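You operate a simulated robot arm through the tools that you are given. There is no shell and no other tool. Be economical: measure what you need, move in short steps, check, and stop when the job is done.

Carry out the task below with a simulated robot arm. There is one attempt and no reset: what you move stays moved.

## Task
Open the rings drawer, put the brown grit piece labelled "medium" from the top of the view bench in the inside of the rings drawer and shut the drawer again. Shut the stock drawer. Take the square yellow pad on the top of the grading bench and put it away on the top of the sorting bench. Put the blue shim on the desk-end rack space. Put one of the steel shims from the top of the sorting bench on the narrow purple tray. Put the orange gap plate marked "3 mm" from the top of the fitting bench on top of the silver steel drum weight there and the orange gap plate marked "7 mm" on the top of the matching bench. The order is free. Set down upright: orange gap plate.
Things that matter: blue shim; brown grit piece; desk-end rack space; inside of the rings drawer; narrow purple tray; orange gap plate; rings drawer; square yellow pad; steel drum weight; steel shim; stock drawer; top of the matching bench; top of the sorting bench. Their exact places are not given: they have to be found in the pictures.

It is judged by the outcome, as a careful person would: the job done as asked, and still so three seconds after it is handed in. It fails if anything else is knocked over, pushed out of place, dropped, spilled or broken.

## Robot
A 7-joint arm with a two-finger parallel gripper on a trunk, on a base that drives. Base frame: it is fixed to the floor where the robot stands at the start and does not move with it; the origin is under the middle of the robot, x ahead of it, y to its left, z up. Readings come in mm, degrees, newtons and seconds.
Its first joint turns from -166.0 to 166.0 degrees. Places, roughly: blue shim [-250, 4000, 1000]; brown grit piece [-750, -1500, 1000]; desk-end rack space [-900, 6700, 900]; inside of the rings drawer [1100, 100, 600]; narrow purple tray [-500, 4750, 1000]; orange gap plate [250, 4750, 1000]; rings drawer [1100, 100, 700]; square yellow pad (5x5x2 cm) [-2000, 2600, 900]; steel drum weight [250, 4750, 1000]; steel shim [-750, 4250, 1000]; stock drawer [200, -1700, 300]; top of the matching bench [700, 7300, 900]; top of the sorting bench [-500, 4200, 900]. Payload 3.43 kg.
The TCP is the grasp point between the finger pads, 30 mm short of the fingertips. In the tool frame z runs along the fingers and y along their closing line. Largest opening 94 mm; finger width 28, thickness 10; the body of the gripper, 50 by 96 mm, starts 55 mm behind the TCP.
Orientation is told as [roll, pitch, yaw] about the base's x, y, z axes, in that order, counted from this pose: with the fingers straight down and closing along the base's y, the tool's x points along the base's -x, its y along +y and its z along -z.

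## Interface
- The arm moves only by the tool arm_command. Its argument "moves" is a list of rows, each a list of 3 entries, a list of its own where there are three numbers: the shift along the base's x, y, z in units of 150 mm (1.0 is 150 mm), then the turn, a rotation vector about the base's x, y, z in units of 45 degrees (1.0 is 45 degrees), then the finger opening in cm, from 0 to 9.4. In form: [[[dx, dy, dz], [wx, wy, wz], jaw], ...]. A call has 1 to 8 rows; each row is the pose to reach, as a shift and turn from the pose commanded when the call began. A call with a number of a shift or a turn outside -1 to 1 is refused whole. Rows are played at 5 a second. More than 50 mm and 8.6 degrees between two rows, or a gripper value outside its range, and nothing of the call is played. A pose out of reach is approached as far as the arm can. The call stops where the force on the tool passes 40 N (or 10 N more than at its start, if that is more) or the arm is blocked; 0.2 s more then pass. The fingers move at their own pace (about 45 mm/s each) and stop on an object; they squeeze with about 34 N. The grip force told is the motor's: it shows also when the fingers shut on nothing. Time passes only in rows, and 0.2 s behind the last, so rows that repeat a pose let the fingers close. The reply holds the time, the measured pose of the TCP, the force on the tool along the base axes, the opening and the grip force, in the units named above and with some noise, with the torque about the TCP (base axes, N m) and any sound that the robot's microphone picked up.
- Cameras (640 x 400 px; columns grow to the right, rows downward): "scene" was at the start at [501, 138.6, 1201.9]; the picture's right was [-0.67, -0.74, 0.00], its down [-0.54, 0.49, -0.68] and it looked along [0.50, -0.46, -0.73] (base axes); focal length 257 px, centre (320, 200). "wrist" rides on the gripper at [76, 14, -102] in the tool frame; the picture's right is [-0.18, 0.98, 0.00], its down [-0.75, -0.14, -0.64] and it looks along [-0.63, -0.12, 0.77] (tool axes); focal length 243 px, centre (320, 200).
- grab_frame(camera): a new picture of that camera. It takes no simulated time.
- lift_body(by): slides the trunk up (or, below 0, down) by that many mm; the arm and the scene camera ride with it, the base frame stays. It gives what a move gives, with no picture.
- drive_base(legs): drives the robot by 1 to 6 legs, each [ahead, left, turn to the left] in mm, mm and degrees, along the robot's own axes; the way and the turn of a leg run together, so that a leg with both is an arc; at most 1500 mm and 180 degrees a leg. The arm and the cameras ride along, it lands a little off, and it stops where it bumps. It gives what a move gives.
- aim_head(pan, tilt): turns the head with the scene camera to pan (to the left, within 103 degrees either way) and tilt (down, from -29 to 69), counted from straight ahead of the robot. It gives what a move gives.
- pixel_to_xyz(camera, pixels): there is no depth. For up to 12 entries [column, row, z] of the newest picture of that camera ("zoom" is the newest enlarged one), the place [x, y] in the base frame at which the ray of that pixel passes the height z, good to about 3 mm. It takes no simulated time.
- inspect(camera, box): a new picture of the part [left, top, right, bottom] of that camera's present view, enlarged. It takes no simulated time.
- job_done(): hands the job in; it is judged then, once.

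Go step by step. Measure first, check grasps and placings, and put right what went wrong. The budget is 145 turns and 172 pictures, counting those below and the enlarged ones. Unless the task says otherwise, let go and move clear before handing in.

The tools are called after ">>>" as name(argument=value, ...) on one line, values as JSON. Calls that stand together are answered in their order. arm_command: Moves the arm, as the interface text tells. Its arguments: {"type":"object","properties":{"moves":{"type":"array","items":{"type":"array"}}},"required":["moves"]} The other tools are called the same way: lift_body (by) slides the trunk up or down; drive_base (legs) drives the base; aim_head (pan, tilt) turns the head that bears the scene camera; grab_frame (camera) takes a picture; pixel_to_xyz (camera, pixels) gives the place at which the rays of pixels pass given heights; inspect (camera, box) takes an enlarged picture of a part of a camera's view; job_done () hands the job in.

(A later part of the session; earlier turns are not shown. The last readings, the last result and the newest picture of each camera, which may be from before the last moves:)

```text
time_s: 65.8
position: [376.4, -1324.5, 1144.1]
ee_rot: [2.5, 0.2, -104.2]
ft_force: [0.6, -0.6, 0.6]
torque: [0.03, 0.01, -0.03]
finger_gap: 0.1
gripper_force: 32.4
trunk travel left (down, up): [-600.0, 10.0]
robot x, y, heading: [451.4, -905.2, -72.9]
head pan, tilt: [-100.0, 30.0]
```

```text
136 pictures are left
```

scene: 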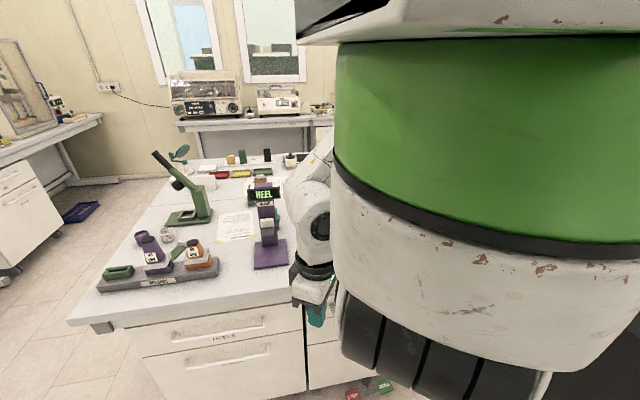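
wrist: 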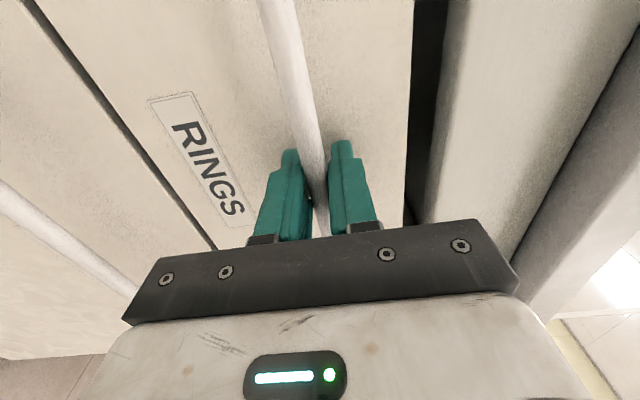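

I drive back along the aisle and turn round to see the other end of the bench.

>>> drive_base(legs=[[-900, -50, 0], [-400, 0, 0]])

>>> aim_head(pan=-100, tilt=30)

>>> grab_frame(camera="scene")

```text
time_s: 72.6
position: [-53.5, -96.9, 1144.4]
ee_rot: [2.4, 0.3, -103.9]
ft_force: [0.5, 0.8, -0.3]
torque: [-0.01, 0.01, 0.02]
finger_gap: 0.2
gripper_force: 33.0
trunk travel left (down, up): [-600.0, 10.0]
robot x, y, heading: [17.0, 323.4, -72.9]
head pan, tilt: [-100.0, 30.0]
```

```text
time_s: 73.2
position: [-53.2, -97.4, 1145.5]
ee_rot: [2.5, 0.3, -103.9]
ft_force: [0.8, -0.2, -0.1]
torque: [0.0, 0.0, 0.04]
finger_gap: 0.0
gripper_force: 33.3
trunk travel left (down, up): [-600.0, 10.0]
robot x, y, heading: [16.1, 322.6, -73.0]
head pan, tilt: [-100.0, 30.0]
```

```text
135 pictures are left
```

scene: 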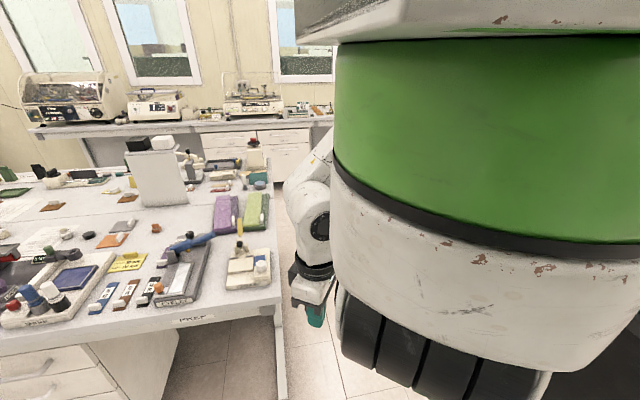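

The bench (PREP half) ends at pixel (275,295), and there is floor beyond it. I measure that end and turn right to look down the cross aisle.

>>> pixel_to_xyz(camera="scene", pixels=[[276, 290, 900], [270, 190, 900], [240, 136, 900], [283, 160, 900]])

>>> drive_base(legs=[[0, 0, -90]])

>>> aim_head(pan=0, tilt=35)

>>> grab_frame(camera="scene")

```text
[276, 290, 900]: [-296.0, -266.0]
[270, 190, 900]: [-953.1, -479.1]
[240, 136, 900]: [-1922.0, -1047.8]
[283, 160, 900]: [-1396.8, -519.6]
```

```text
time_s: 77.4
position: [-401.5, 397.9, 1145.5]
ee_rot: [2.6, 0.4, 165.5]
ft_force: [0.0, -0.1, -0.3]
torque: [0.03, -0.02, -0.01]
finger_gap: 0.0
gripper_force: 32.5
trunk travel left (down, up): [-600.0, 10.0]
robot x, y, heading: [21.2, 323.1, -163.2]
head pan, tilt: [-100.0, 30.0]
```

```text
time_s: 79.2
position: [-401.9, 396.5, 1144.2]
ee_rot: [2.7, 0.3, 165.6]
ft_force: [-0.7, -0.1, -0.6]
torque: [0.01, -0.01, 0.03]
finger_gap: 0.0
gripper_force: 33.2
trunk travel left (down, up): [-600.0, 10.0]
robot x, y, heading: [17.5, 320.7, -163.3]
head pan, tilt: [0.0, 35.0]
```

```text
134 pictures are left
```

scene: 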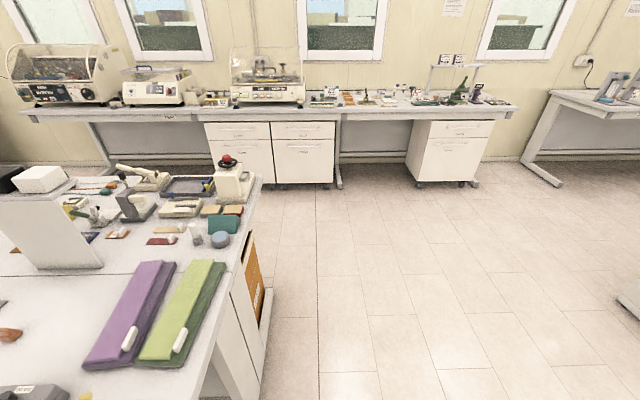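

The cross aisle is free and the far aisle (between bench and window cabinets) looks about a metre wide. I measure its edges.

>>> pixel_to_xyz(camera="scene", pixels=[[261, 181, 900], [228, 290, 900], [272, 188, 0], [333, 187, 0], [420, 187, 0], [480, 185, 0]])

>>> drive_base(legs=[[1300, 60, 0]])

>>> aim_head(pan=70, tilt=35)

>>> grab_frame(camera="scene")

```text
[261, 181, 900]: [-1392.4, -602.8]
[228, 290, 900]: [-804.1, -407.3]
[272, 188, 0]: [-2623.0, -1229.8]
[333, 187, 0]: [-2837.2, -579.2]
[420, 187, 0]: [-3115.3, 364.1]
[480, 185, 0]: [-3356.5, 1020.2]
```

```text
time_s: 85.7
position: [-1616.6, -51.1, 1145.3]
ee_rot: [2.5, 0.3, 166.7]
ft_force: [-0.5, -0.4, 0.6]
torque: [0.02, -0.02, 0.0]
finger_gap: 0.2
gripper_force: 32.9
trunk travel left (down, up): [-600.0, 10.0]
robot x, y, heading: [-1196.8, -118.1, -162.2]
head pan, tilt: [0.0, 35.0]
```

```text
time_s: 87.1
position: [-1617.0, -51.2, 1145.5]
ee_rot: [2.7, 0.3, 166.7]
ft_force: [0.7, -0.4, -0.2]
torque: [0.03, 0.0, 0.01]
finger_gap: 0.2
gripper_force: 33.2
trunk travel left (down, up): [-600.0, 10.0]
robot x, y, heading: [-1193.9, -115.1, -162.2]
head pan, tilt: [70.0, 35.0]
```

```text
133 pictures are left
```

scene: 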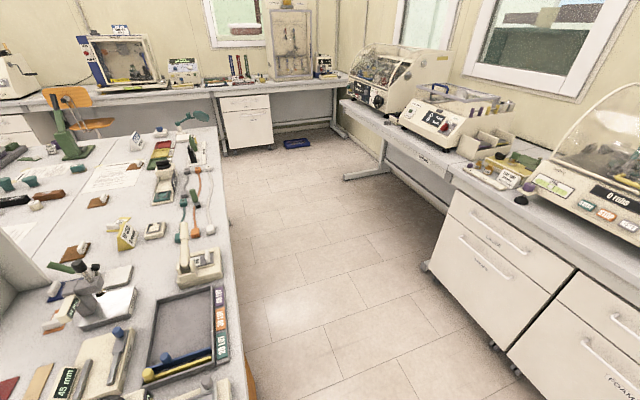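

The far aisle is clear, and the brown pieces show at about (75,252), (98,200) and (160,132). I zoom to read them and measure.

>>> inspect(camera="scene", box=[40, 110, 220, 280])

>>> pixel_to_xyz(camera="scene", pixels=[[75, 252, 900], [98, 201, 900], [160, 132, 900], [216, 140, 900], [247, 380, 900], [425, 270, 0], [380, 180, 0], [340, 100, 900]])

```text
2.35 times, centred on (130, 195) of scene
```

zoom: 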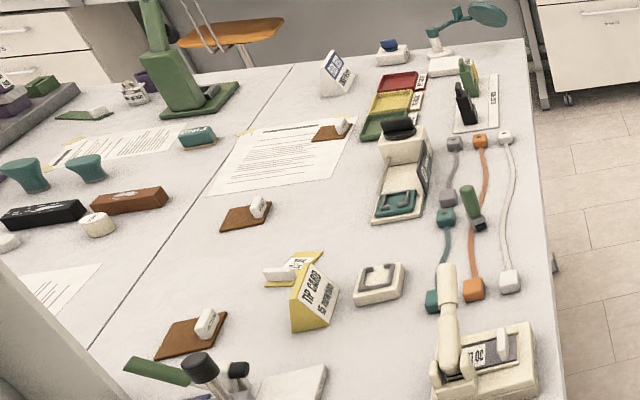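

```text
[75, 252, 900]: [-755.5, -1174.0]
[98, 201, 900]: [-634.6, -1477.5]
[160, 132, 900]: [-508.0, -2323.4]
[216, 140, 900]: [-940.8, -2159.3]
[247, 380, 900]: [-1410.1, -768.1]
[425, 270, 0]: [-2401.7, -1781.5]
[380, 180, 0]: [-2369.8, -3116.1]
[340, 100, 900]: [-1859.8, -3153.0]
```

I look down at my own base to judge its footprint before going into the far aisle.

>>> aim_head(pan=-60, tilt=69)

>>> grab_frame(camera="scene")

>>> aim_head(pan=100, tilt=69)

>>> grab_frame(camera="scene")

```text
time_s: 89.2
position: [-1616.3, -50.8, 1144.9]
ee_rot: [2.7, 0.3, 166.7]
ft_force: [0.0, 1.0, 0.3]
torque: [-0.02, 0.0, 0.01]
finger_gap: 0.2
gripper_force: 33.2
trunk travel left (down, up): [-600.0, 10.0]
robot x, y, heading: [-1196.1, -115.4, -162.4]
head pan, tilt: [-60.0, 68.8]
```

```text
131 pictures are left
```

scene: 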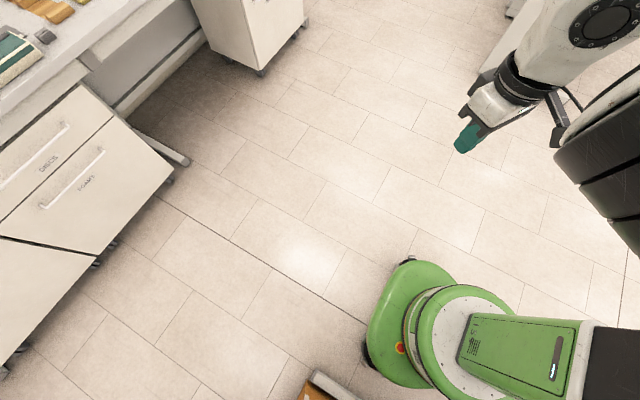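

```text
time_s: 91.7
position: [-1618.2, -50.3, 1144.3]
ee_rot: [2.7, 0.3, 166.8]
ft_force: [-0.9, -0.7, 0.3]
torque: [0.01, -0.01, 0.01]
finger_gap: 0.0
gripper_force: 33.2
trunk travel left (down, up): [-600.0, 10.0]
robot x, y, heading: [-1197.7, -118.8, -162.2]
head pan, tilt: [100.0, 68.8]
```

```text
130 pictures are left
```

scene: 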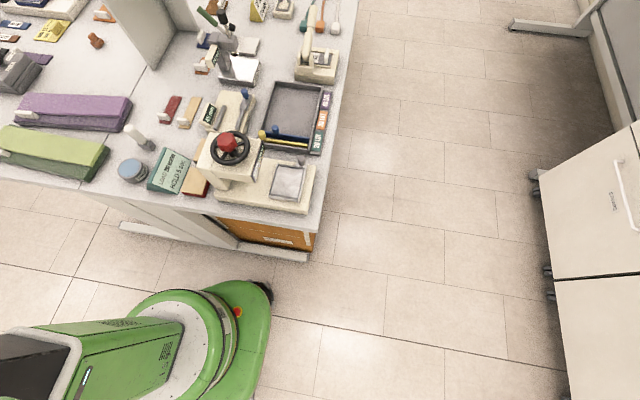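

>>> pixel_to_xyz(camera="scene", pixels=[[272, 330, 250], [225, 282, 250], [125, 310, 350], [336, 180, 900], [318, 205, 900], [308, 258, 50], [540, 200, 0], [565, 390, 0]])

```text
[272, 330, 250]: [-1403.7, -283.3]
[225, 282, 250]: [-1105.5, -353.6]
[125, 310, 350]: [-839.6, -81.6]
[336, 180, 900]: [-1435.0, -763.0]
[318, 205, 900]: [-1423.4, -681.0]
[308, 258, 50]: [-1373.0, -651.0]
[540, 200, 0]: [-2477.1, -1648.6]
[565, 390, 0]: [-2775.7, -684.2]
```

The base is about 270 mm in radius and the far aisle about 1.28 m wide. I drive around into it and face the bench.

>>> drive_base(legs=[[900, 0, 0], [0, 0, 90], [1330, 0, 0], [0, 0, 88]])

>>> aim_head(pan=0, tilt=45)

>>> grab_frame(camera="scene")

```text
time_s: 110.1
position: [-1262.3, -1749.2, 1145.1]
ee_rot: [2.5, 0.2, -17.7]
ft_force: [0.4, 0.3, -0.2]
torque: [-0.01, 0.0, 0.01]
finger_gap: 0.0
gripper_force: 32.7
trunk travel left (down, up): [-600.0, 10.0]
robot x, y, heading: [-1678.3, -1650.7, 13.3]
head pan, tilt: [100.0, 68.8]
```

```text
time_s: 111.9
position: [-1262.0, -1748.6, 1144.2]
ee_rot: [2.7, 0.4, -17.8]
ft_force: [0.4, 0.5, 0.4]
torque: [0.01, -0.01, 0.0]
finger_gap: 0.2
gripper_force: 32.7
trunk travel left (down, up): [-600.0, 10.0]
robot x, y, heading: [-1673.8, -1648.2, 13.4]
head pan, tilt: [0.0, 45.0]
```

```text
129 pictures are left
```

scene: 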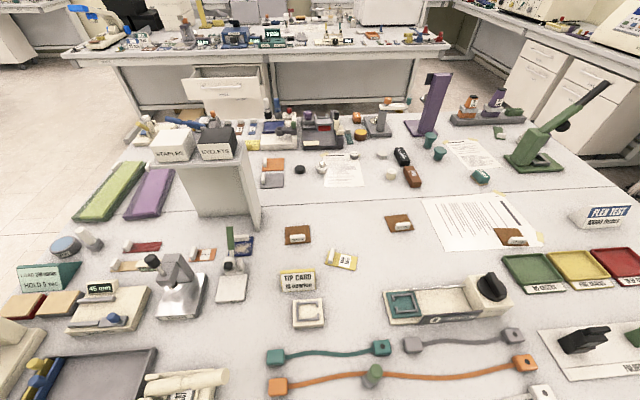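

Facing the bench, the brown pieces show at (298,235), (399,222) and (512,236). I zoom on their tabs.

>>> inspect(camera="scene", box=[270, 205, 370, 267])

>>> inspect(camera="scene", box=[370, 200, 540, 260])

>>> pixel_to_xyz(camera="scene", pixels=[[298, 238, 900], [399, 225, 900], [512, 240, 900]])

```text
6.40 times, centred on (320, 236) of scene
```

zoom: 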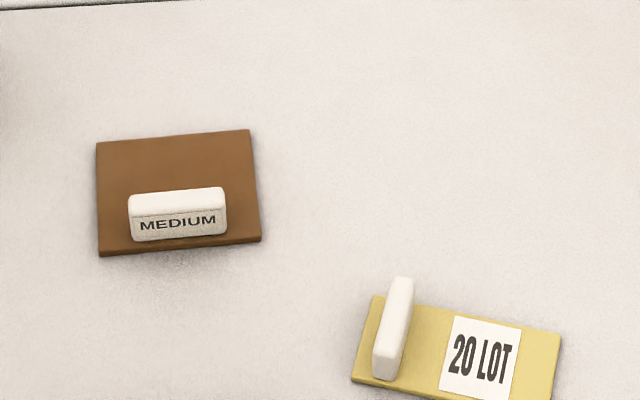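

```text
3.76 times, centred on (455, 230) of scene
```

zoom: 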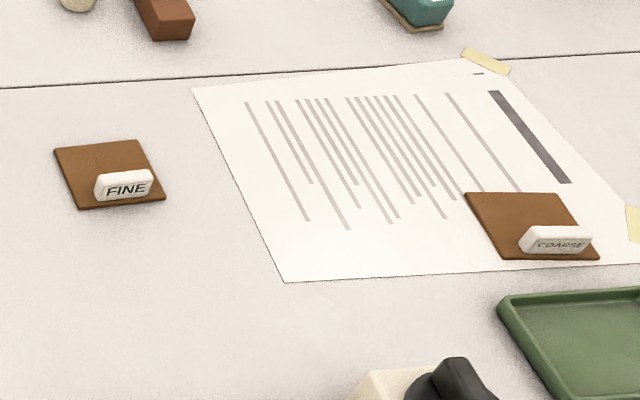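

```text
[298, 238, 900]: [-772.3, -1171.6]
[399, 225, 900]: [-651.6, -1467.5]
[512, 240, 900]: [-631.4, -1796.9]
```

MEDIUM is the left one at (-772,-1172). I drive opposite to it.

>>> drive_base(legs=[[0, 203, 0], [168, 0, 4]])

>>> aim_head(pan=0, tilt=45)

>>> grab_frame(camera="scene")

```text
time_s: 114.5
position: [-1140.0, -1474.8, 1143.9]
ee_rot: [2.7, 0.3, -13.7]
ft_force: [-0.5, 0.5, 0.0]
torque: [0.02, 0.01, -0.03]
finger_gap: 0.0
gripper_force: 33.2
trunk travel left (down, up): [-600.0, 10.0]
robot x, y, heading: [-1562.0, -1407.0, 17.4]
head pan, tilt: [0.0, 45.0]
```

```text
time_s: 115.2
position: [-1141.6, -1473.9, 1143.8]
ee_rot: [2.7, 0.2, -13.7]
ft_force: [0.1, 0.0, -0.5]
torque: [-0.03, 0.0, 0.0]
finger_gap: 0.0
gripper_force: 33.1
trunk travel left (down, up): [-600.0, 10.0]
robot x, y, heading: [-1564.6, -1404.1, 17.6]
head pan, tilt: [0.0, 45.0]
```

```text
126 pictures are left
```

scene: 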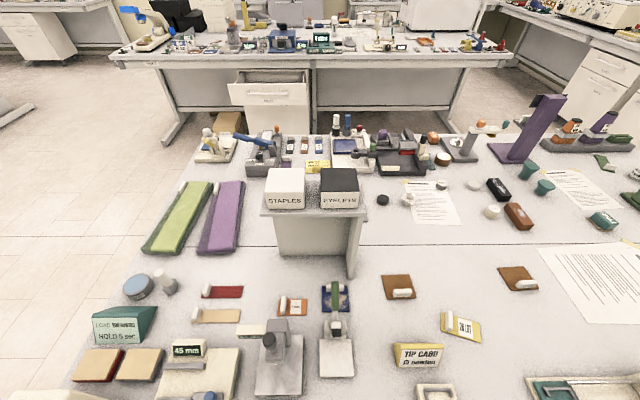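

>>> inspect(camera="scene", box=[320, 250, 480, 350])

>>> pixel_to_xyz(camera="zoom", pixels=[[258, 110, 900], [378, 105, 900], [385, 193, 903], [258, 198, 903], [278, 168, 925], [352, 163, 925], [280, 190, 910], [355, 185, 910]])

```text
4.00 times, centred on (400, 300) of scene
```

zoom: 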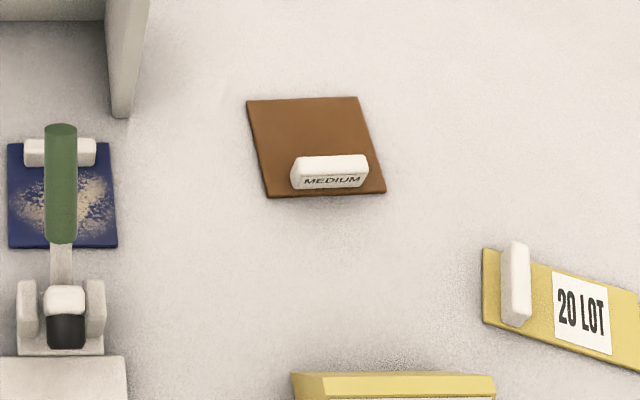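

```text
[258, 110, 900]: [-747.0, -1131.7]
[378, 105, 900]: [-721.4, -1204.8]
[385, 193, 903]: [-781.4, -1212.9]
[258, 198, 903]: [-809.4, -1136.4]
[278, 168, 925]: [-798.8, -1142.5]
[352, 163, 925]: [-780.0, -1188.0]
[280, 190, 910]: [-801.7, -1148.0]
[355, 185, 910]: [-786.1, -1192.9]
```

>>> pixel_to_xyz(camera="scene", pixels=[[350, 279, 900], [280, 252, 900], [368, 214, 1000], [368, 214, 1100], [262, 214, 1100], [368, 195, 1100], [320, 318, 930], [335, 282, 960]])

```text
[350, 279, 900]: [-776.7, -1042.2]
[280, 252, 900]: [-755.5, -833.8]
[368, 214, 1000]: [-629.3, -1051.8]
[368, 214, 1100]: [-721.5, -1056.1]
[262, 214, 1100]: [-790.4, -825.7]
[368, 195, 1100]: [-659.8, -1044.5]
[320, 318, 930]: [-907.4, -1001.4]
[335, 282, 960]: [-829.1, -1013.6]
```

The tab centre is about (-790,-1166), its length along the bench; the card tower stands 124 mm to its left. I turn the gripper so that the wrist camera stays on the right (yaw +108°) and the fingers close across the tab.

>>> arm_command(moves=[[[0, 0, 0], [-0.058, 0.014, 0.18], 3], [[0, 0, 0], [-0.058, 0.014, 0.36], 5], [[0, 0, 0], [-0.058, 0.014, 0.54], 5], [[0, 0, 0], [-0.058, 0.014, 0.72], 5], [[0, 0, 0], [-0.058, 0.014, 0.9], 5]])

>>> arm_command(moves=[[[0, 0, 0], [0, 0, 0.18], 5], [[0, 0, 0], [0, 0, 0.36], 5], [[0, 0, 0], [0, 0, 0.54], 5], [[0, 0, 0], [0, 0, 0.72], 5], [[0, 0, 0], [0, 0, 0.9], 5]])

>>> arm_command(moves=[[[0, 0, 0], [0, 0, 0.18], 5], [[0, 0, 0], [0, 0, 0.36], 5], [[0, 0, 0], [0, 0, 0.54], 5], [[0, 0, 0], [0, 0, 0.72], 5], [[0, 0, 0], [0, 0, 0.9], 5]])

```text
time_s: 116.3
position: [-1135.6, -1476.0, 1141.7]
ee_rot: [0.8, 0.5, 26.8]
ft_force: [0.1, -0.2, -0.1]
torque: [0.0, 0.04, 0.01]
finger_gap: 50.1
gripper_force: 0.1
out of reach, approached as far as the arm can: row 1, 2, 3, 4, 5
trunk travel left (down, up): [-600.0, 10.0]
robot x, y, heading: [-1562.7, -1405.4, 17.4]
head pan, tilt: [0.0, 45.0]
```

```text
time_s: 117.5
position: [-1112.8, -1451.5, 1086.7]
ee_rot: [-0.5, 0.8, 67.0]
ft_force: [0.5, 0.1, 0.4]
torque: [0.0, -0.03, 0.01]
finger_gap: 50.1
gripper_force: 0.0
out of reach, approached as far as the arm can: row 1, 2, 3, 4, 5
trunk travel left (down, up): [-600.0, 10.0]
robot x, y, heading: [-1561.4, -1408.7, 17.4]
head pan, tilt: [0.0, 45.0]
```

```text
time_s: 118.8
position: [-1041.0, -1361.7, 1084.7]
ee_rot: [-3.3, 2.1, 104.8]
ft_force: [-0.3, -0.2, 0.7]
torque: [0.01, -0.01, 0.02]
finger_gap: 49.9
gripper_force: 0.0
out of reach, approached as far as the arm can: row 1, 2, 3, 4, 5
trunk travel left (down, up): [-600.0, 10.0]
robot x, y, heading: [-1564.1, -1404.4, 17.4]
head pan, tilt: [0.0, 45.0]
```

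>>> arm_command(moves=[[[0.22, 0.19, 0], [0, 0, 0], 5], [[0.44, 0.38, 0], [0, 0, 0], 5], [[0.66, 0.57, 0], [0, 0, 0], 5], [[0.88, 0.76, 0], [0, 0, 0], 5], [[1.0, 0.87, 0], [0, 0, 0], 5]])

>>> arm_command(moves=[[[0, 0, 0], [0, 0, 0], 5]])

```text
time_s: 120.0
position: [-959.3, -1224.6, 1077.8]
ee_rot: [-4.9, 2.6, 104.3]
ft_force: [0.3, -0.3, -0.1]
torque: [0.01, -0.02, 0.0]
finger_gap: 49.7
gripper_force: 0.0
out of reach, approached as far as the arm can: row 1, 2, 3, 4, 5
trunk travel left (down, up): [-600.0, 10.0]
robot x, y, heading: [-1563.8, -1406.1, 17.6]
head pan, tilt: [0.0, 45.0]
```

```text
time_s: 120.3
position: [-961.4, -1225.1, 1075.8]
ee_rot: [-4.8, 2.7, 104.4]
ft_force: [0.4, -0.1, 0.0]
torque: [0.0, 0.0, 0.01]
finger_gap: 49.9
gripper_force: 0.1
trunk travel left (down, up): [-600.0, 10.0]
robot x, y, heading: [-1564.4, -1407.4, 17.3]
head pan, tilt: [0.0, 45.0]
```

>>> arm_command(moves=[[[0.25, 0.09, -0.05], [0.01, 0.04, 0.03], 5], [[0.5, 0.18, -0.1], [0.02, 0.08, 0.05], 5], [[0.75, 0.27, -0.2], [0.031, 0.118, 0.08], 5], [[0.95, 0.34, -0.3], [0.031, 0.118, 0.08], 5]])

>>> grab_frame(camera="wrist")

>>> grab_frame(camera="scene")

```text
time_s: 121.3
position: [-959.9, -1171.7, 1017.6]
ee_rot: [-2.8, 0.3, 107.5]
ft_force: [0.1, 0.3, -0.8]
torque: [-0.01, 0.01, -0.01]
finger_gap: 50.0
gripper_force: 0.2
out of reach, approached as far as the arm can: row 1, 2, 3, 4
trunk travel left (down, up): [-600.0, 10.0]
robot x, y, heading: [-1562.0, -1405.8, 17.5]
head pan, tilt: [0.0, 45.0]
```

```text
124 pictures are left
```

wrist: 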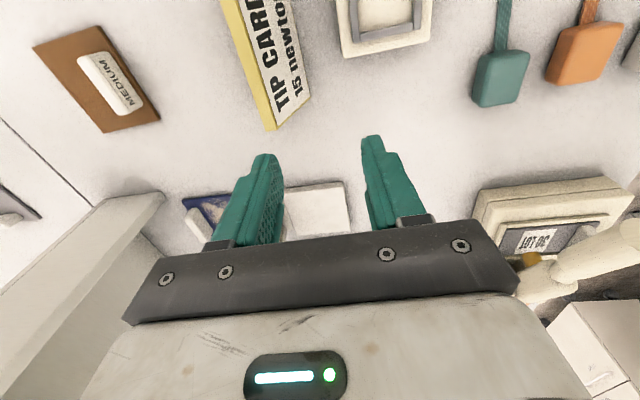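

```text
123 pictures are left
```

scene: 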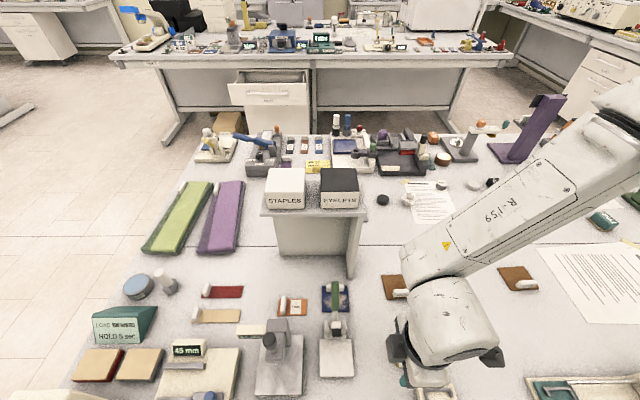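

The arm stalls at x≈-960 because the trunk stands too high. I raise the tool, lower the trunk and come again.

>>> arm_command(moves=[[[0, 0, 0.2], [0, 0, 0], 5], [[0, 0, 0.4], [0, 0, 0], 5], [[-0.1, -0.05, 0.6], [0, 0, 0], 5], [[-0.2, -0.1, 0.8], [0, 0, 0], 5]])

>>> lift_body(by=-100)

>>> arm_command(moves=[[[0, 0, 0.2], [0, 0, 0], 5], [[0, 0, 0.4], [0, 0, 0], 5], [[0, 0, 0.6], [0, 0, 0], 5], [[0, 0, 0.7], [0, 0, 0], 5]])

>>> lift_body(by=-80)

```text
time_s: 122.3
position: [-1017.9, -1188.3, 1117.3]
ee_rot: [-2.0, 0.1, 107.5]
ft_force: [0.1, 0.3, -0.1]
torque: [0.0, 0.02, 0.02]
finger_gap: 49.9
gripper_force: 0.0
out of reach, approached as far as the arm can: row 2, 3, 4
trunk travel left (down, up): [-600.0, 10.0]
robot x, y, heading: [-1562.1, -1407.2, 17.2]
head pan, tilt: [0.0, 45.0]
```

```text
time_s: 123.7
position: [-1017.2, -1188.2, 1017.0]
ee_rot: [-2.4, -0.1, 107.3]
ft_force: [0.0, 0.1, -0.5]
torque: [0.01, 0.01, 0.0]
finger_gap: 50.0
gripper_force: 0.0
trunk travel left (down, up): [-500.0, 110.0]
robot x, y, heading: [-1562.3, -1405.1, 17.4]
head pan, tilt: [0.0, 45.0]
```

```text
time_s: 124.7
position: [-1055.9, -1175.6, 1080.9]
ee_rot: [-2.3, -0.1, 107.3]
ft_force: [0.2, 0.7, -0.1]
torque: [0.01, -0.01, 0.02]
finger_gap: 50.0
gripper_force: 0.1
out of reach, approached as far as the arm can: row 1, 2, 3, 4
trunk travel left (down, up): [-500.0, 110.0]
robot x, y, heading: [-1560.6, -1406.1, 17.4]
head pan, tilt: [0.0, 45.0]
```

```text
time_s: 125.8
position: [-1055.9, -1175.2, 1001.1]
ee_rot: [-2.5, -0.3, 107.2]
ft_force: [-0.5, -0.3, 0.0]
torque: [0.0, -0.03, 0.04]
finger_gap: 50.0
gripper_force: 0.1
trunk travel left (down, up): [-420.0, 190.0]
robot x, y, heading: [-1563.0, -1406.2, 17.3]
head pan, tilt: [0.0, 45.0]
```

The wrist is at its turning limit in this yaw. I return to the natural yaw (~19°) and will grip the 50 mm tab end to end instead.

>>> lift_body(by=120)

>>> arm_command(moves=[[[0, -0.2, 0], [0, 0, -0.17], 7], [[0, -0.4, 0], [0, 0, -0.34], 8], [[0, -0.6, 0], [0, 0, -0.51], 8], [[0, -0.8, 0], [0, 0, -0.68], 8], [[0, -1, 0], [0, 0, -0.85], 8], [[0, -1, 0], [0, 0, -1], 8]])

>>> arm_command(moves=[[[0, 0, 0], [0.01, 0, -0.16], 8], [[0, 0, 0], [0.02, 0, -0.32], 8], [[0, 0, 0], [0.03, 0, -0.48], 8], [[0, 0, 0], [0.04, 0, -0.64], 8], [[0, 0, 0], [0.05, 0, -0.8], 8], [[0, 0, 0], [0.05, 0, -0.96], 8]])

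>>> grab_frame(camera="scene")

```text
time_s: 127.3
position: [-1055.2, -1175.7, 1121.0]
ee_rot: [-2.3, -0.2, 107.4]
ft_force: [-0.6, 0.6, -0.8]
torque: [0.05, -0.01, -0.02]
finger_gap: 50.0
gripper_force: 0.0
trunk travel left (down, up): [-540.0, 70.0]
robot x, y, heading: [-1561.8, -1405.7, 17.5]
head pan, tilt: [0.0, 45.0]
```

```text
time_s: 128.8
position: [-1028.5, -1323.8, 1120.1]
ee_rot: [-2.4, -0.2, 62.2]
ft_force: [-0.2, -0.1, -0.1]
torque: [0.04, 0.0, 0.03]
finger_gap: 80.0
gripper_force: 0.1
out of reach, approached as far as the arm can: row 2, 3, 4, 5, 6
trunk travel left (down, up): [-540.0, 70.0]
robot x, y, heading: [-1565.4, -1405.8, 17.3]
head pan, tilt: [0.0, 45.0]
```

```text
time_s: 130.2
position: [-1026.5, -1327.6, 1120.9]
ee_rot: [-1.4, -1.2, 19.0]
ft_force: [0.4, 0.1, -0.1]
torque: [-0.01, -0.01, 0.0]
finger_gap: 79.9
gripper_force: 0.1
trunk travel left (down, up): [-540.0, 70.0]
robot x, y, heading: [-1556.7, -1405.5, 17.7]
head pan, tilt: [0.0, 45.0]
```

```text
122 pictures are left
```

scene: 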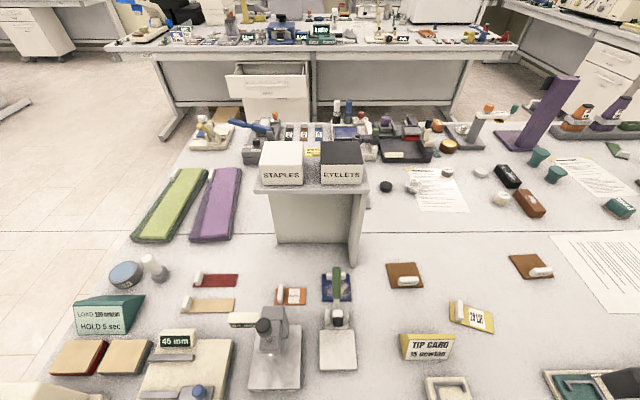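

>>> arm_command(moves=[[[0.25, 0.17, 0], [0.021, 0.035, 0], 8], [[0.5, 0.34, -0.1], [0.021, 0.035, 0], 8], [[0.75, 0.5, -0.2], [0.021, 0.035, 0], 8], [[0.9, 0.65, -0.3], [0.021, 0.035, 0], 8]])

>>> arm_command(moves=[[[0.2, 0.15, -0.1], [0, 0, 0], 8], [[0.4, 0.28, -0.2], [0, 0, 0], 8], [[0.5, 0.38, -0.2], [0, 0, 0], 8]])

>>> grab_frame(camera="wrist")

```text
time_s: 131.2
position: [-891.9, -1231.0, 1075.3]
ee_rot: [-0.1, 0.2, 19.1]
ft_force: [-0.3, 0.0, 0.1]
torque: [-0.03, 0.0, 0.01]
finger_gap: 80.0
gripper_force: 0.0
trunk travel left (down, up): [-540.0, 70.0]
robot x, y, heading: [-1563.2, -1402.9, 17.6]
head pan, tilt: [0.0, 45.0]
```

```text
time_s: 131.9
position: [-818.1, -1172.8, 1045.7]
ee_rot: [-0.1, 0.1, 19.0]
ft_force: [0.5, 0.0, 0.6]
torque: [0.02, 0.0, 0.02]
finger_gap: 80.2
gripper_force: 0.0
trunk travel left (down, up): [-540.0, 70.0]
robot x, y, heading: [-1561.7, -1405.9, 17.2]
head pan, tilt: [0.0, 45.0]
```

```text
121 pictures are left
```

wrist: 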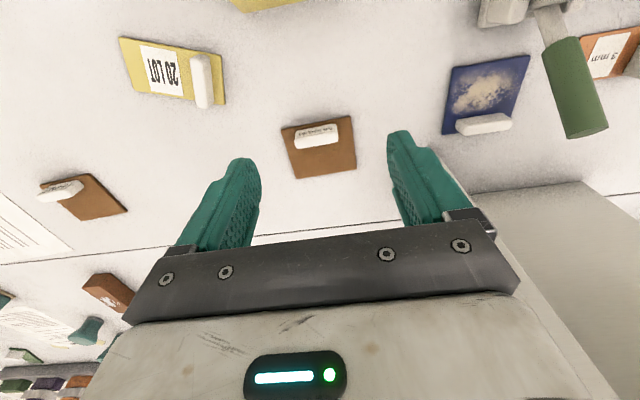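

>>> pixel_to_xyz(camera="wrist", pixels=[[296, 140, 922], [340, 130, 922], [318, 135, 922], [297, 148, 905], [341, 142, 905], [281, 129, 903], [352, 115, 903], [357, 166, 903], [298, 178, 903]])

>>> inspect(camera="wrist", box=[260, 95, 380, 195])

```text
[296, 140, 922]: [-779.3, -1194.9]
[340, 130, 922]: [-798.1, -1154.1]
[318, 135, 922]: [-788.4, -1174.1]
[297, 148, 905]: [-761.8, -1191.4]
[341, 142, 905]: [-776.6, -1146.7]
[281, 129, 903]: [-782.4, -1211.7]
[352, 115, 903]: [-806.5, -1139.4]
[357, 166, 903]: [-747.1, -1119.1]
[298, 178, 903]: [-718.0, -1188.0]
```

```text
4.00 times, centred on (320, 145) of wrist
```

zoom: 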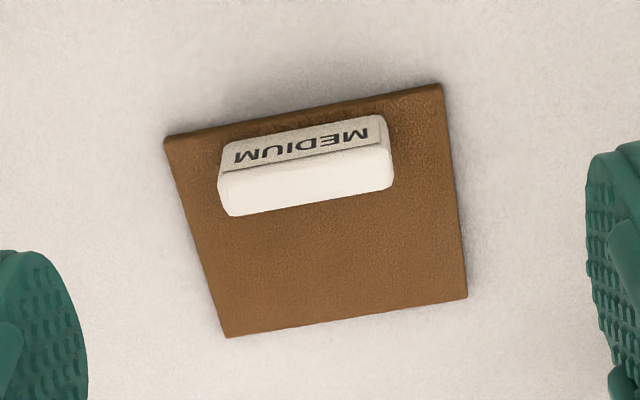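

The tab's centre is near (-781,-1171), turned about 21°. I align and descend to just above the plate.

>>> arm_command(moves=[[[0.2, 0.01, -0.1], [0, 0, 0.04], 6.5], [[0.247, 0.013, -0.35], [0, 0, 0.04], 6.5], [[0.247, 0.013, -0.6], [0, 0, 0.04], 6.5], [[0.247, 0.013, -0.673], [0, 0, 0.04], 6.5]])

>>> grab_frame(camera="wrist")

>>> inspect(camera="scene", box=[350, 210, 470, 300])

```text
time_s: 132.9
position: [-781.1, -1171.3, 944.4]
ee_rot: [-0.1, 0.1, 21.0]
ft_force: [0.4, 0.9, -0.3]
torque: [-0.02, 0.03, 0.0]
finger_gap: 65.3
gripper_force: 0.1
trunk travel left (down, up): [-540.0, 70.0]
robot x, y, heading: [-1561.2, -1405.2, 17.3]
head pan, tilt: [0.0, 45.0]
```

```text
119 pictures are left
```

wrist: 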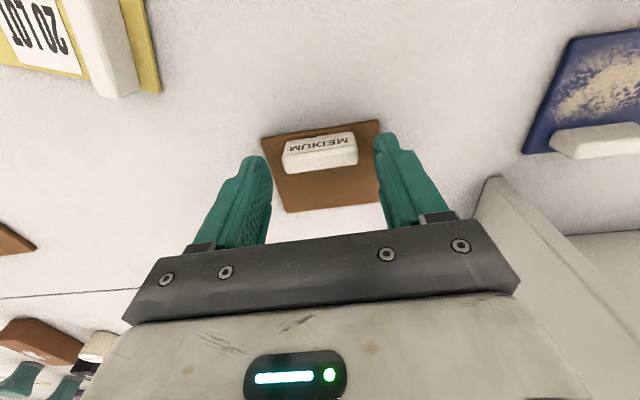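

```text
4.44 times, centred on (410, 255) of scene
```

zoom: 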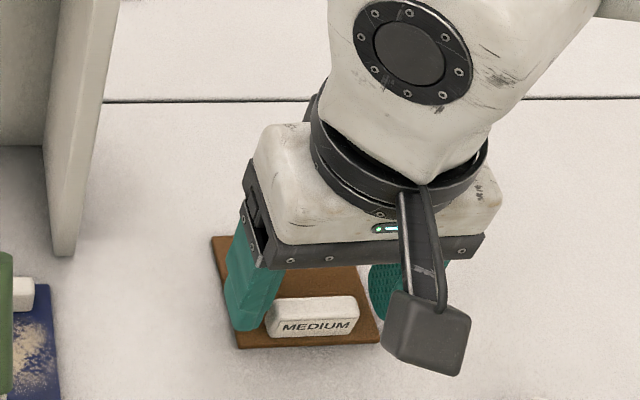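

The tips (row ~159) line up with the tab (row ~155). I go down 6 mm and close.

>>> arm_command(moves=[[[0, 0, -0.02], [0, 0, 0], 6.5], [[0, 0, -0.04], [0, 0, 0], 6.5], [[0, 0, -0.04], [0, 0, 0], 5], [[0, 0, -0.04], [0, 0, 0], 4], [[0, 0, -0.04], [0, 0, 0], 2], [[0, 0, -0.04], [0, 0, 0], 2]])

>>> grab_frame(camera="wrist")

```text
time_s: 134.3
position: [-780.5, -1171.1, 938.2]
ee_rot: [-0.2, 0.2, 20.9]
ft_force: [0.3, 0.6, 0.4]
torque: [0.05, -0.01, -0.01]
finger_gap: 42.5
gripper_force: 34.0
trunk travel left (down, up): [-540.0, 70.0]
robot x, y, heading: [-1560.3, -1398.4, 17.4]
head pan, tilt: [0.0, 45.0]
```

```text
117 pictures are left
```

wrist: 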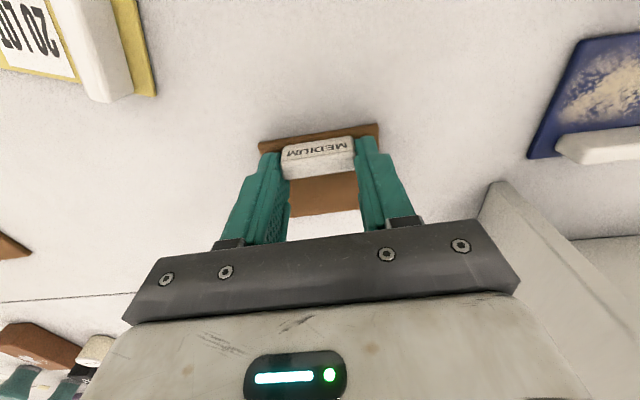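

The tab is held (42.5 mm). I lift it and check.

>>> arm_command(moves=[[[0, 0, 0.2], [0, 0, 0], 2], [[0, 0, 0.45], [0, 0, 0], 2], [[0, 0, 0.7], [0, 0, 0], 2], [[-0.1, -0.1, 0.95], [0, 0, 0], 2]])

>>> lift_body(by=70)

>>> arm_command(moves=[[[-0.28, -0.15, 0], [0, 0, 0], 2], [[-0.56, -0.3, 0], [0, 0, 0], 2], [[-0.84, -0.45, 0], [0, 0, 0], 2], [[-1, -0.5, 0], [0, 0, 0], 2]])

>>> arm_command(moves=[[[-0.28, -0.15, 0], [0, 0, 0], 2], [[-0.56, -0.3, 0], [0, 0, 0], 2], [[-0.84, -0.45, 0], [0, 0, 0], 2], [[-1, -0.5, 0], [0, 0, 0], 2]])

>>> grab_frame(camera="wrist")

```text
time_s: 135.3
position: [-794.8, -1182.9, 1080.8]
ee_rot: [-0.1, 0.2, 21.0]
ft_force: [-0.9, -0.6, -0.4]
torque: [-0.04, 0.05, -0.01]
finger_gap: 20.1
gripper_force: 0.0
trunk travel left (down, up): [-540.0, 70.0]
robot x, y, heading: [-1564.8, -1407.5, 17.4]
head pan, tilt: [0.0, 45.0]
```

```text
time_s: 136.4
position: [-794.3, -1183.7, 1150.0]
ee_rot: [-0.1, 0.1, 20.9]
ft_force: [0.0, 0.2, 0.8]
torque: [0.01, 0.0, 0.01]
finger_gap: 19.9
gripper_force: 0.0
trunk travel left (down, up): [-610.0, 0.0]
robot x, y, heading: [-1564.4, -1404.5, 17.2]
head pan, tilt: [0.0, 45.0]
```

```text
time_s: 137.4
position: [-941.1, -1259.3, 1151.8]
ee_rot: [-0.1, 0.0, 20.9]
ft_force: [0.0, -0.1, 0.1]
torque: [0.02, 0.0, 0.04]
finger_gap: 19.8
gripper_force: 0.1
trunk travel left (down, up): [-610.0, 0.0]
robot x, y, heading: [-1560.1, -1405.4, 17.5]
head pan, tilt: [0.0, 45.0]
```

```text
time_s: 138.4
position: [-1047.2, -1331.6, 1137.7]
ee_rot: [-0.1, 0.2, 20.9]
ft_force: [-0.3, 1.0, -0.7]
torque: [-0.01, 0.0, 0.03]
finger_gap: 20.0
gripper_force: 0.0
out of reach, approached as far as the arm can: row 3, 4
trunk travel left (down, up): [-610.0, 0.0]
robot x, y, heading: [-1559.8, -1403.3, 17.1]
head pan, tilt: [0.0, 45.0]
```

```text
116 pictures are left
```

wrist: 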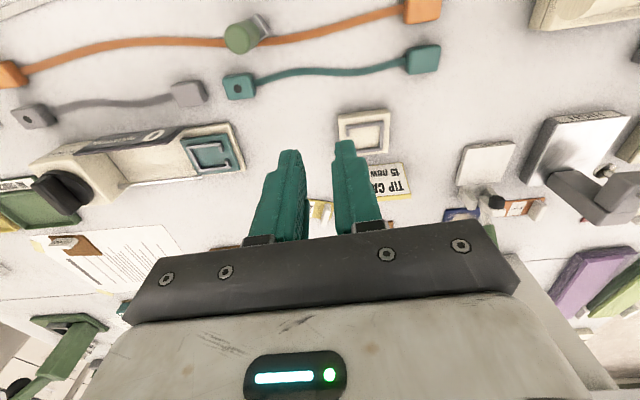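

The piece slipped out (gap 20 mm). I look where it is.

>>> grab_frame(camera="scene")

>>> inspect(camera="scene", box=[330, 220, 490, 320])

>>> pixel_to_xyz(camera="zoom", pixels=[[320, 200, 900]])

```text
115 pictures are left
```

scene: 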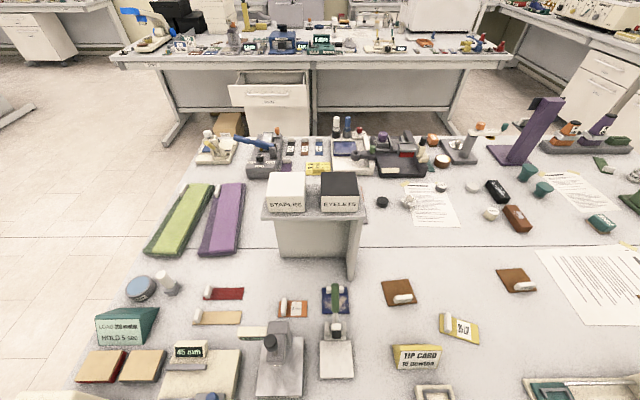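

```text
4.00 times, centred on (410, 270) of scene
```

zoom: 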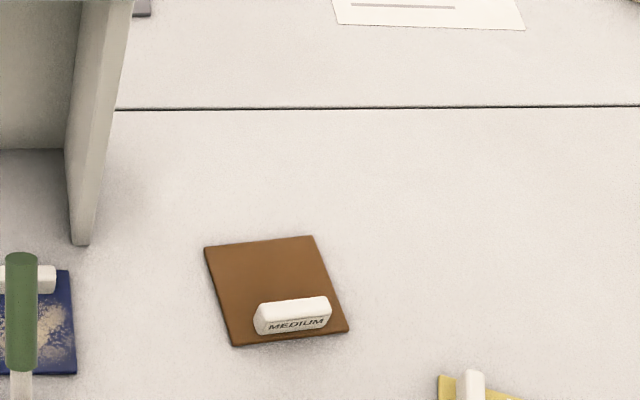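

```text
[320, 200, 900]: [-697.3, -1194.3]
```

The piece lies upright, almost where it was. The tab is only ~14 mm tall, so I must go lower; I return above it and re-measure.

>>> arm_command(moves=[[[0.28, 0.17, 0], [0, 0, 0], 5], [[0.56, 0.35, -0.1], [0, 0, 0], 7], [[0.84, 0.53, -0.25], [0, 0, 0], 7], [[1, 0.7, -0.4], [0, 0, 0], 7]])

>>> arm_command(moves=[[[0.28, 0.15, -0.1], [0, 0, 0], 7], [[0.5, 0.28, -0.35], [0, 0, 0], 7], [[0.64, 0.36, -0.55], [0, 0, 0], 7], [[0.64, 0.36, -0.55], [0, 0, 0], 7]])

>>> inspect(camera="wrist", box=[220, 80, 420, 220])

>>> pixel_to_xyz(camera="zoom", pixels=[[320, 200, 918], [320, 150, 918], [370, 200, 918]])

```text
refused: row 2 steps farther than a row can; nothing moved
```

```text
refused: row 2 steps farther than a row can; nothing moved
```

```text
2.86 times, centred on (320, 150) of wrist
```

zoom: 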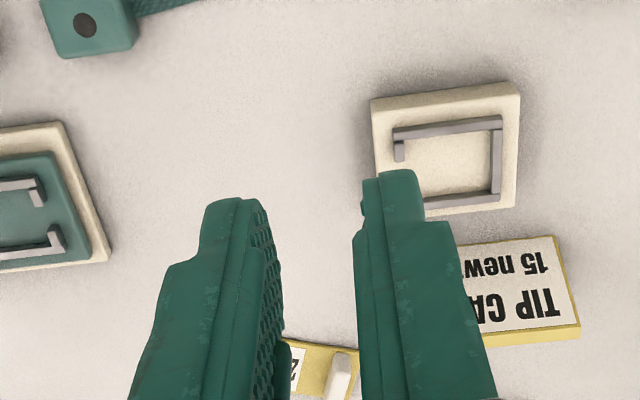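

```text
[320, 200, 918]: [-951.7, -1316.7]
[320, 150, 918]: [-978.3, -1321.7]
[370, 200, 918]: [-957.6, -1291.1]
```

>>> arm_command(moves=[[[0.22, 0.15, 0], [0, 0, 0], 5], [[0.44, 0.3, -0.05], [0, 0, 0], 7], [[0.66, 0.45, -0.15], [0, 0, 0], 7], [[0.88, 0.6, -0.28], [0, 0, 0], 7], [[1, 0.7, -0.4], [0, 0, 0], 7]])

>>> arm_command(moves=[[[0.22, 0.12, -0.1], [0, 0, 0], 7], [[0.44, 0.24, -0.25], [0, 0, 0], 7], [[0.6, 0.34, -0.45], [0, 0, 0], 7], [[0.64, 0.36, -0.55], [0, 0, 0], 7], [[0.64, 0.36, -0.55], [0, 0, 0], 7]])

>>> inspect(camera="wrist", box=[220, 80, 420, 220])

>>> pixel_to_xyz(camera="zoom", pixels=[[320, 200, 918], [320, 150, 918], [370, 200, 918]])

```text
time_s: 139.6
position: [-895.7, -1228.3, 1079.7]
ee_rot: [-0.1, 0.1, 20.8]
ft_force: [0.1, -0.3, 0.5]
torque: [0.05, -0.01, 0.01]
finger_gap: 70.1
gripper_force: 0.1
trunk travel left (down, up): [-610.0, 0.0]
robot x, y, heading: [-1560.6, -1402.0, 17.4]
head pan, tilt: [0.0, 45.0]
```

```text
time_s: 140.8
position: [-801.4, -1174.3, 999.2]
ee_rot: [-0.1, 0.1, 21.0]
ft_force: [0.1, 0.1, 0.3]
torque: [-0.05, 0.0, 0.01]
finger_gap: 69.9
gripper_force: 0.0
trunk travel left (down, up): [-610.0, 0.0]
robot x, y, heading: [-1562.4, -1406.3, 17.4]
head pan, tilt: [0.0, 45.0]
```

```text
2.86 times, centred on (320, 150) of wrist
```

zoom: 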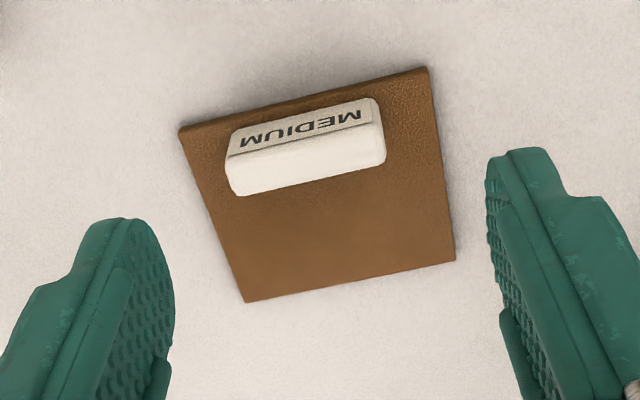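

```text
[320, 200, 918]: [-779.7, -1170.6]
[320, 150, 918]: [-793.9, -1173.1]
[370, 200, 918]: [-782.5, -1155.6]
```

The tab's centre is now (-790,-1176), aligned with the tool. I descend to z≈935 and close fully.

>>> arm_command(moves=[[[0.073, -0.013, -0.2], [0, 0, 0], 6.5], [[0.073, -0.013, -0.4], [0, 0, 0], 6.5], [[0.073, -0.013, -0.43], [0, 0, 0], 6.5], [[0.073, -0.013, -0.43], [0, 0, 0], 4], [[0.073, -0.013, -0.43], [0, 0, 0], 2], [[0.073, -0.013, -0.43], [0, 0, 0], 0], [[0.073, -0.013, -0.43], [0, 0, 0], 0]])

>>> grab_frame(camera="wrist")

>>> inspect(camera="scene", box=[350, 230, 470, 320])

```text
time_s: 142.4
position: [-791.3, -1175.9, 934.6]
ee_rot: [-0.1, 0.1, 20.9]
ft_force: [0.2, 0.3, 6.7]
torque: [0.09, -0.05, 0.06]
finger_gap: 42.8
gripper_force: 34.2
trunk travel left (down, up): [-610.0, 0.0]
robot x, y, heading: [-1561.0, -1406.7, 17.4]
head pan, tilt: [0.0, 45.0]
```

```text
111 pictures are left
```

wrist: 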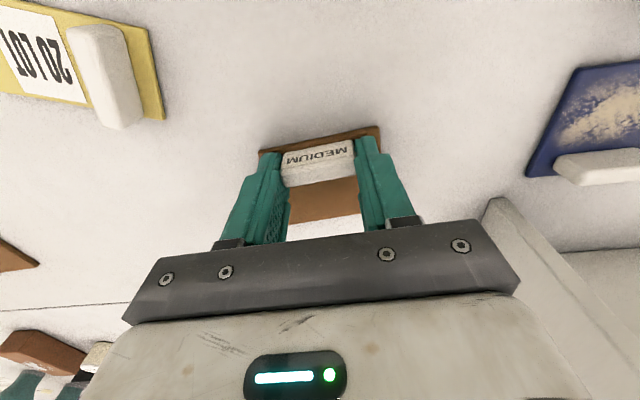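

```text
4.44 times, centred on (410, 275) of scene
```

zoom: 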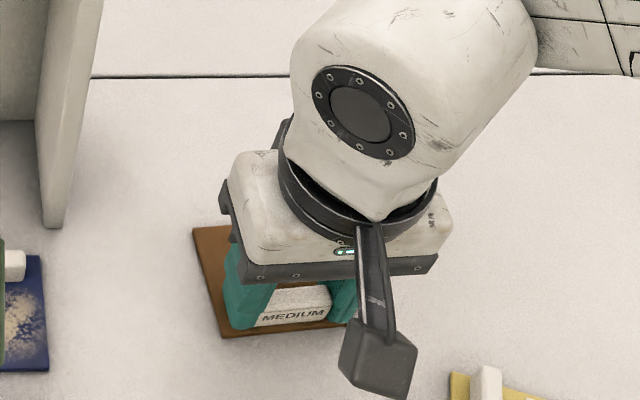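

Tips touch the plate (6.7 N) and the tab is held at 42.8 mm. I lift slowly and check.

>>> arm_command(moves=[[[0, 0, 0.04], [0, 0, 0], 0], [[0, 0, 0.08], [0, 0, 0], 0], [[0, 0, 0.14], [0, 0, 0], 0], [[0, 0, 0.2], [0, 0, 0], 0], [[0, 0, 0.28], [0, 0, 0], 0], [[0, 0, 0.36], [0, 0, 0], 0]])

>>> grab_frame(camera="wrist")

```text
time_s: 143.8
position: [-791.6, -1176.5, 988.1]
ee_rot: [-0.2, 0.1, 20.9]
ft_force: [0.0, -0.4, 0.4]
torque: [0.01, 0.03, -0.01]
finger_gap: 42.9
gripper_force: 34.0
trunk travel left (down, up): [-610.0, 0.0]
robot x, y, heading: [-1565.7, -1410.7, 17.3]
head pan, tilt: [0.0, 45.0]
```

```text
109 pictures are left
```

wrist: 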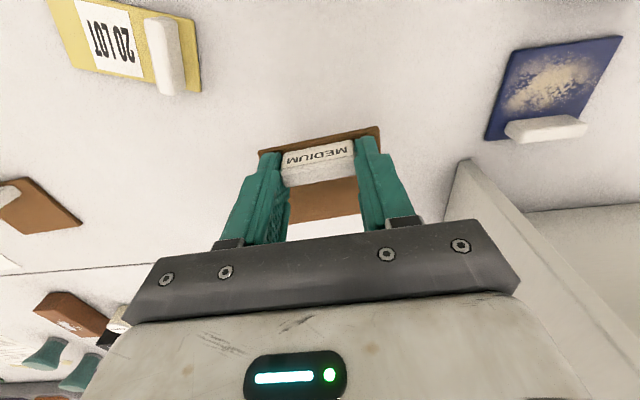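

It holds firmly. I lift further, fold back and drive round to the rings drawer, keeping the heading and sliding left out of the aisle.

>>> arm_command(moves=[[[0, 0, 0.2], [0, 0, 0], 0], [[0, 0, 0.4], [0, 0, 0], 0], [[0, 0, 0.6], [0, 0, 0], 0], [[-0.15, -0.08, 0.8], [0, 0, 0], 0], [[-0.35, -0.18, 1.0], [0, 0, 0], 0]])

>>> arm_command(moves=[[[-0.25, -0.14, 0], [0, 0, 0], 0], [[-0.5, -0.28, 0], [0, 0, 0], 0], [[-0.75, -0.4, 0], [0, 0, 0], 0], [[-0.95, -0.5, 0], [0, 0, 0], 0]])

>>> drive_base(legs=[[-220, 0, 0], [0, 1250, 0]])

>>> grab_frame(camera="wrist")

>>> grab_frame(camera="scene")

```text
time_s: 145.0
position: [-845.0, -1204.2, 1138.6]
ee_rot: [-0.1, 0.1, 20.9]
ft_force: [0.1, 0.6, -0.6]
torque: [0.01, 0.03, -0.01]
finger_gap: 42.7
gripper_force: 33.9
trunk travel left (down, up): [-610.0, 0.0]
robot x, y, heading: [-1560.9, -1405.6, 17.5]
head pan, tilt: [0.0, 45.0]
```

```text
time_s: 146.0
position: [-985.7, -1279.3, 1138.0]
ee_rot: [-0.1, 0.2, 20.9]
ft_force: [0.1, -0.4, -0.3]
torque: [0.01, -0.02, 0.0]
finger_gap: 42.7
gripper_force: 34.4
trunk travel left (down, up): [-610.0, 0.0]
robot x, y, heading: [-1561.5, -1404.7, 17.4]
head pan, tilt: [0.0, 45.0]
```

```text
time_s: 153.5
position: [-1561.8, -183.0, 1138.2]
ee_rot: [-0.1, 0.1, 21.1]
ft_force: [0.9, 0.2, 0.4]
torque: [0.02, -0.02, 0.0]
finger_gap: 43.0
gripper_force: 33.5
trunk travel left (down, up): [-610.0, 0.0]
robot x, y, heading: [-2137.0, -311.1, 17.6]
head pan, tilt: [0.0, 45.0]
```

```text
108 pictures are left
```

wrist: 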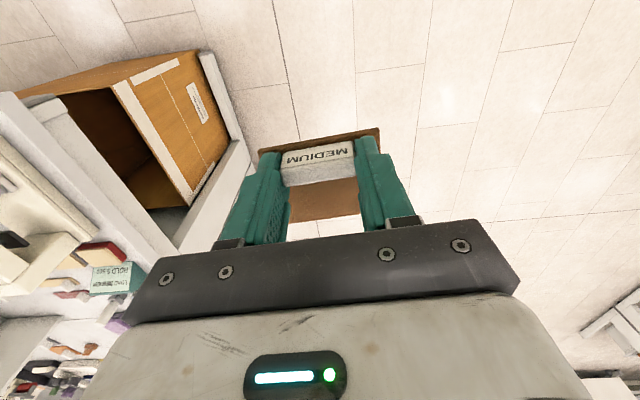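

```text
107 pictures are left
```

scene: 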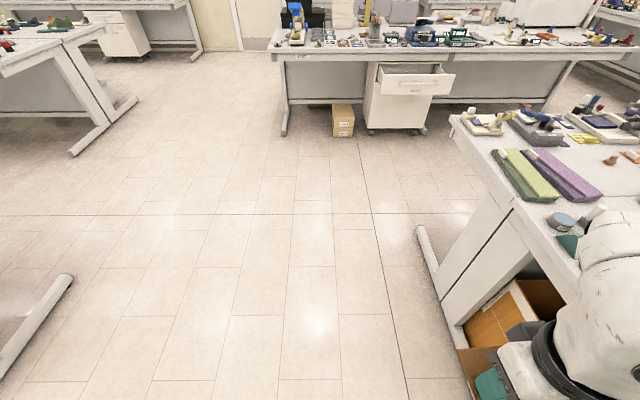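

>>> pixel_to_xyz(camera="scene", pixels=[[73, 278, 50], [5, 380, 50], [420, 228, 50], [450, 118, 900], [572, 290, 900], [395, 130, 0], [454, 78, 700]])

```text
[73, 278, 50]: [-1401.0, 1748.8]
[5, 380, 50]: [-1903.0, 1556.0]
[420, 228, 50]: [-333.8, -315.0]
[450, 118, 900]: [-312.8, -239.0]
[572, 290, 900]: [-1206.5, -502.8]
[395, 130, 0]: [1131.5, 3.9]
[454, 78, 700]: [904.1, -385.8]
```

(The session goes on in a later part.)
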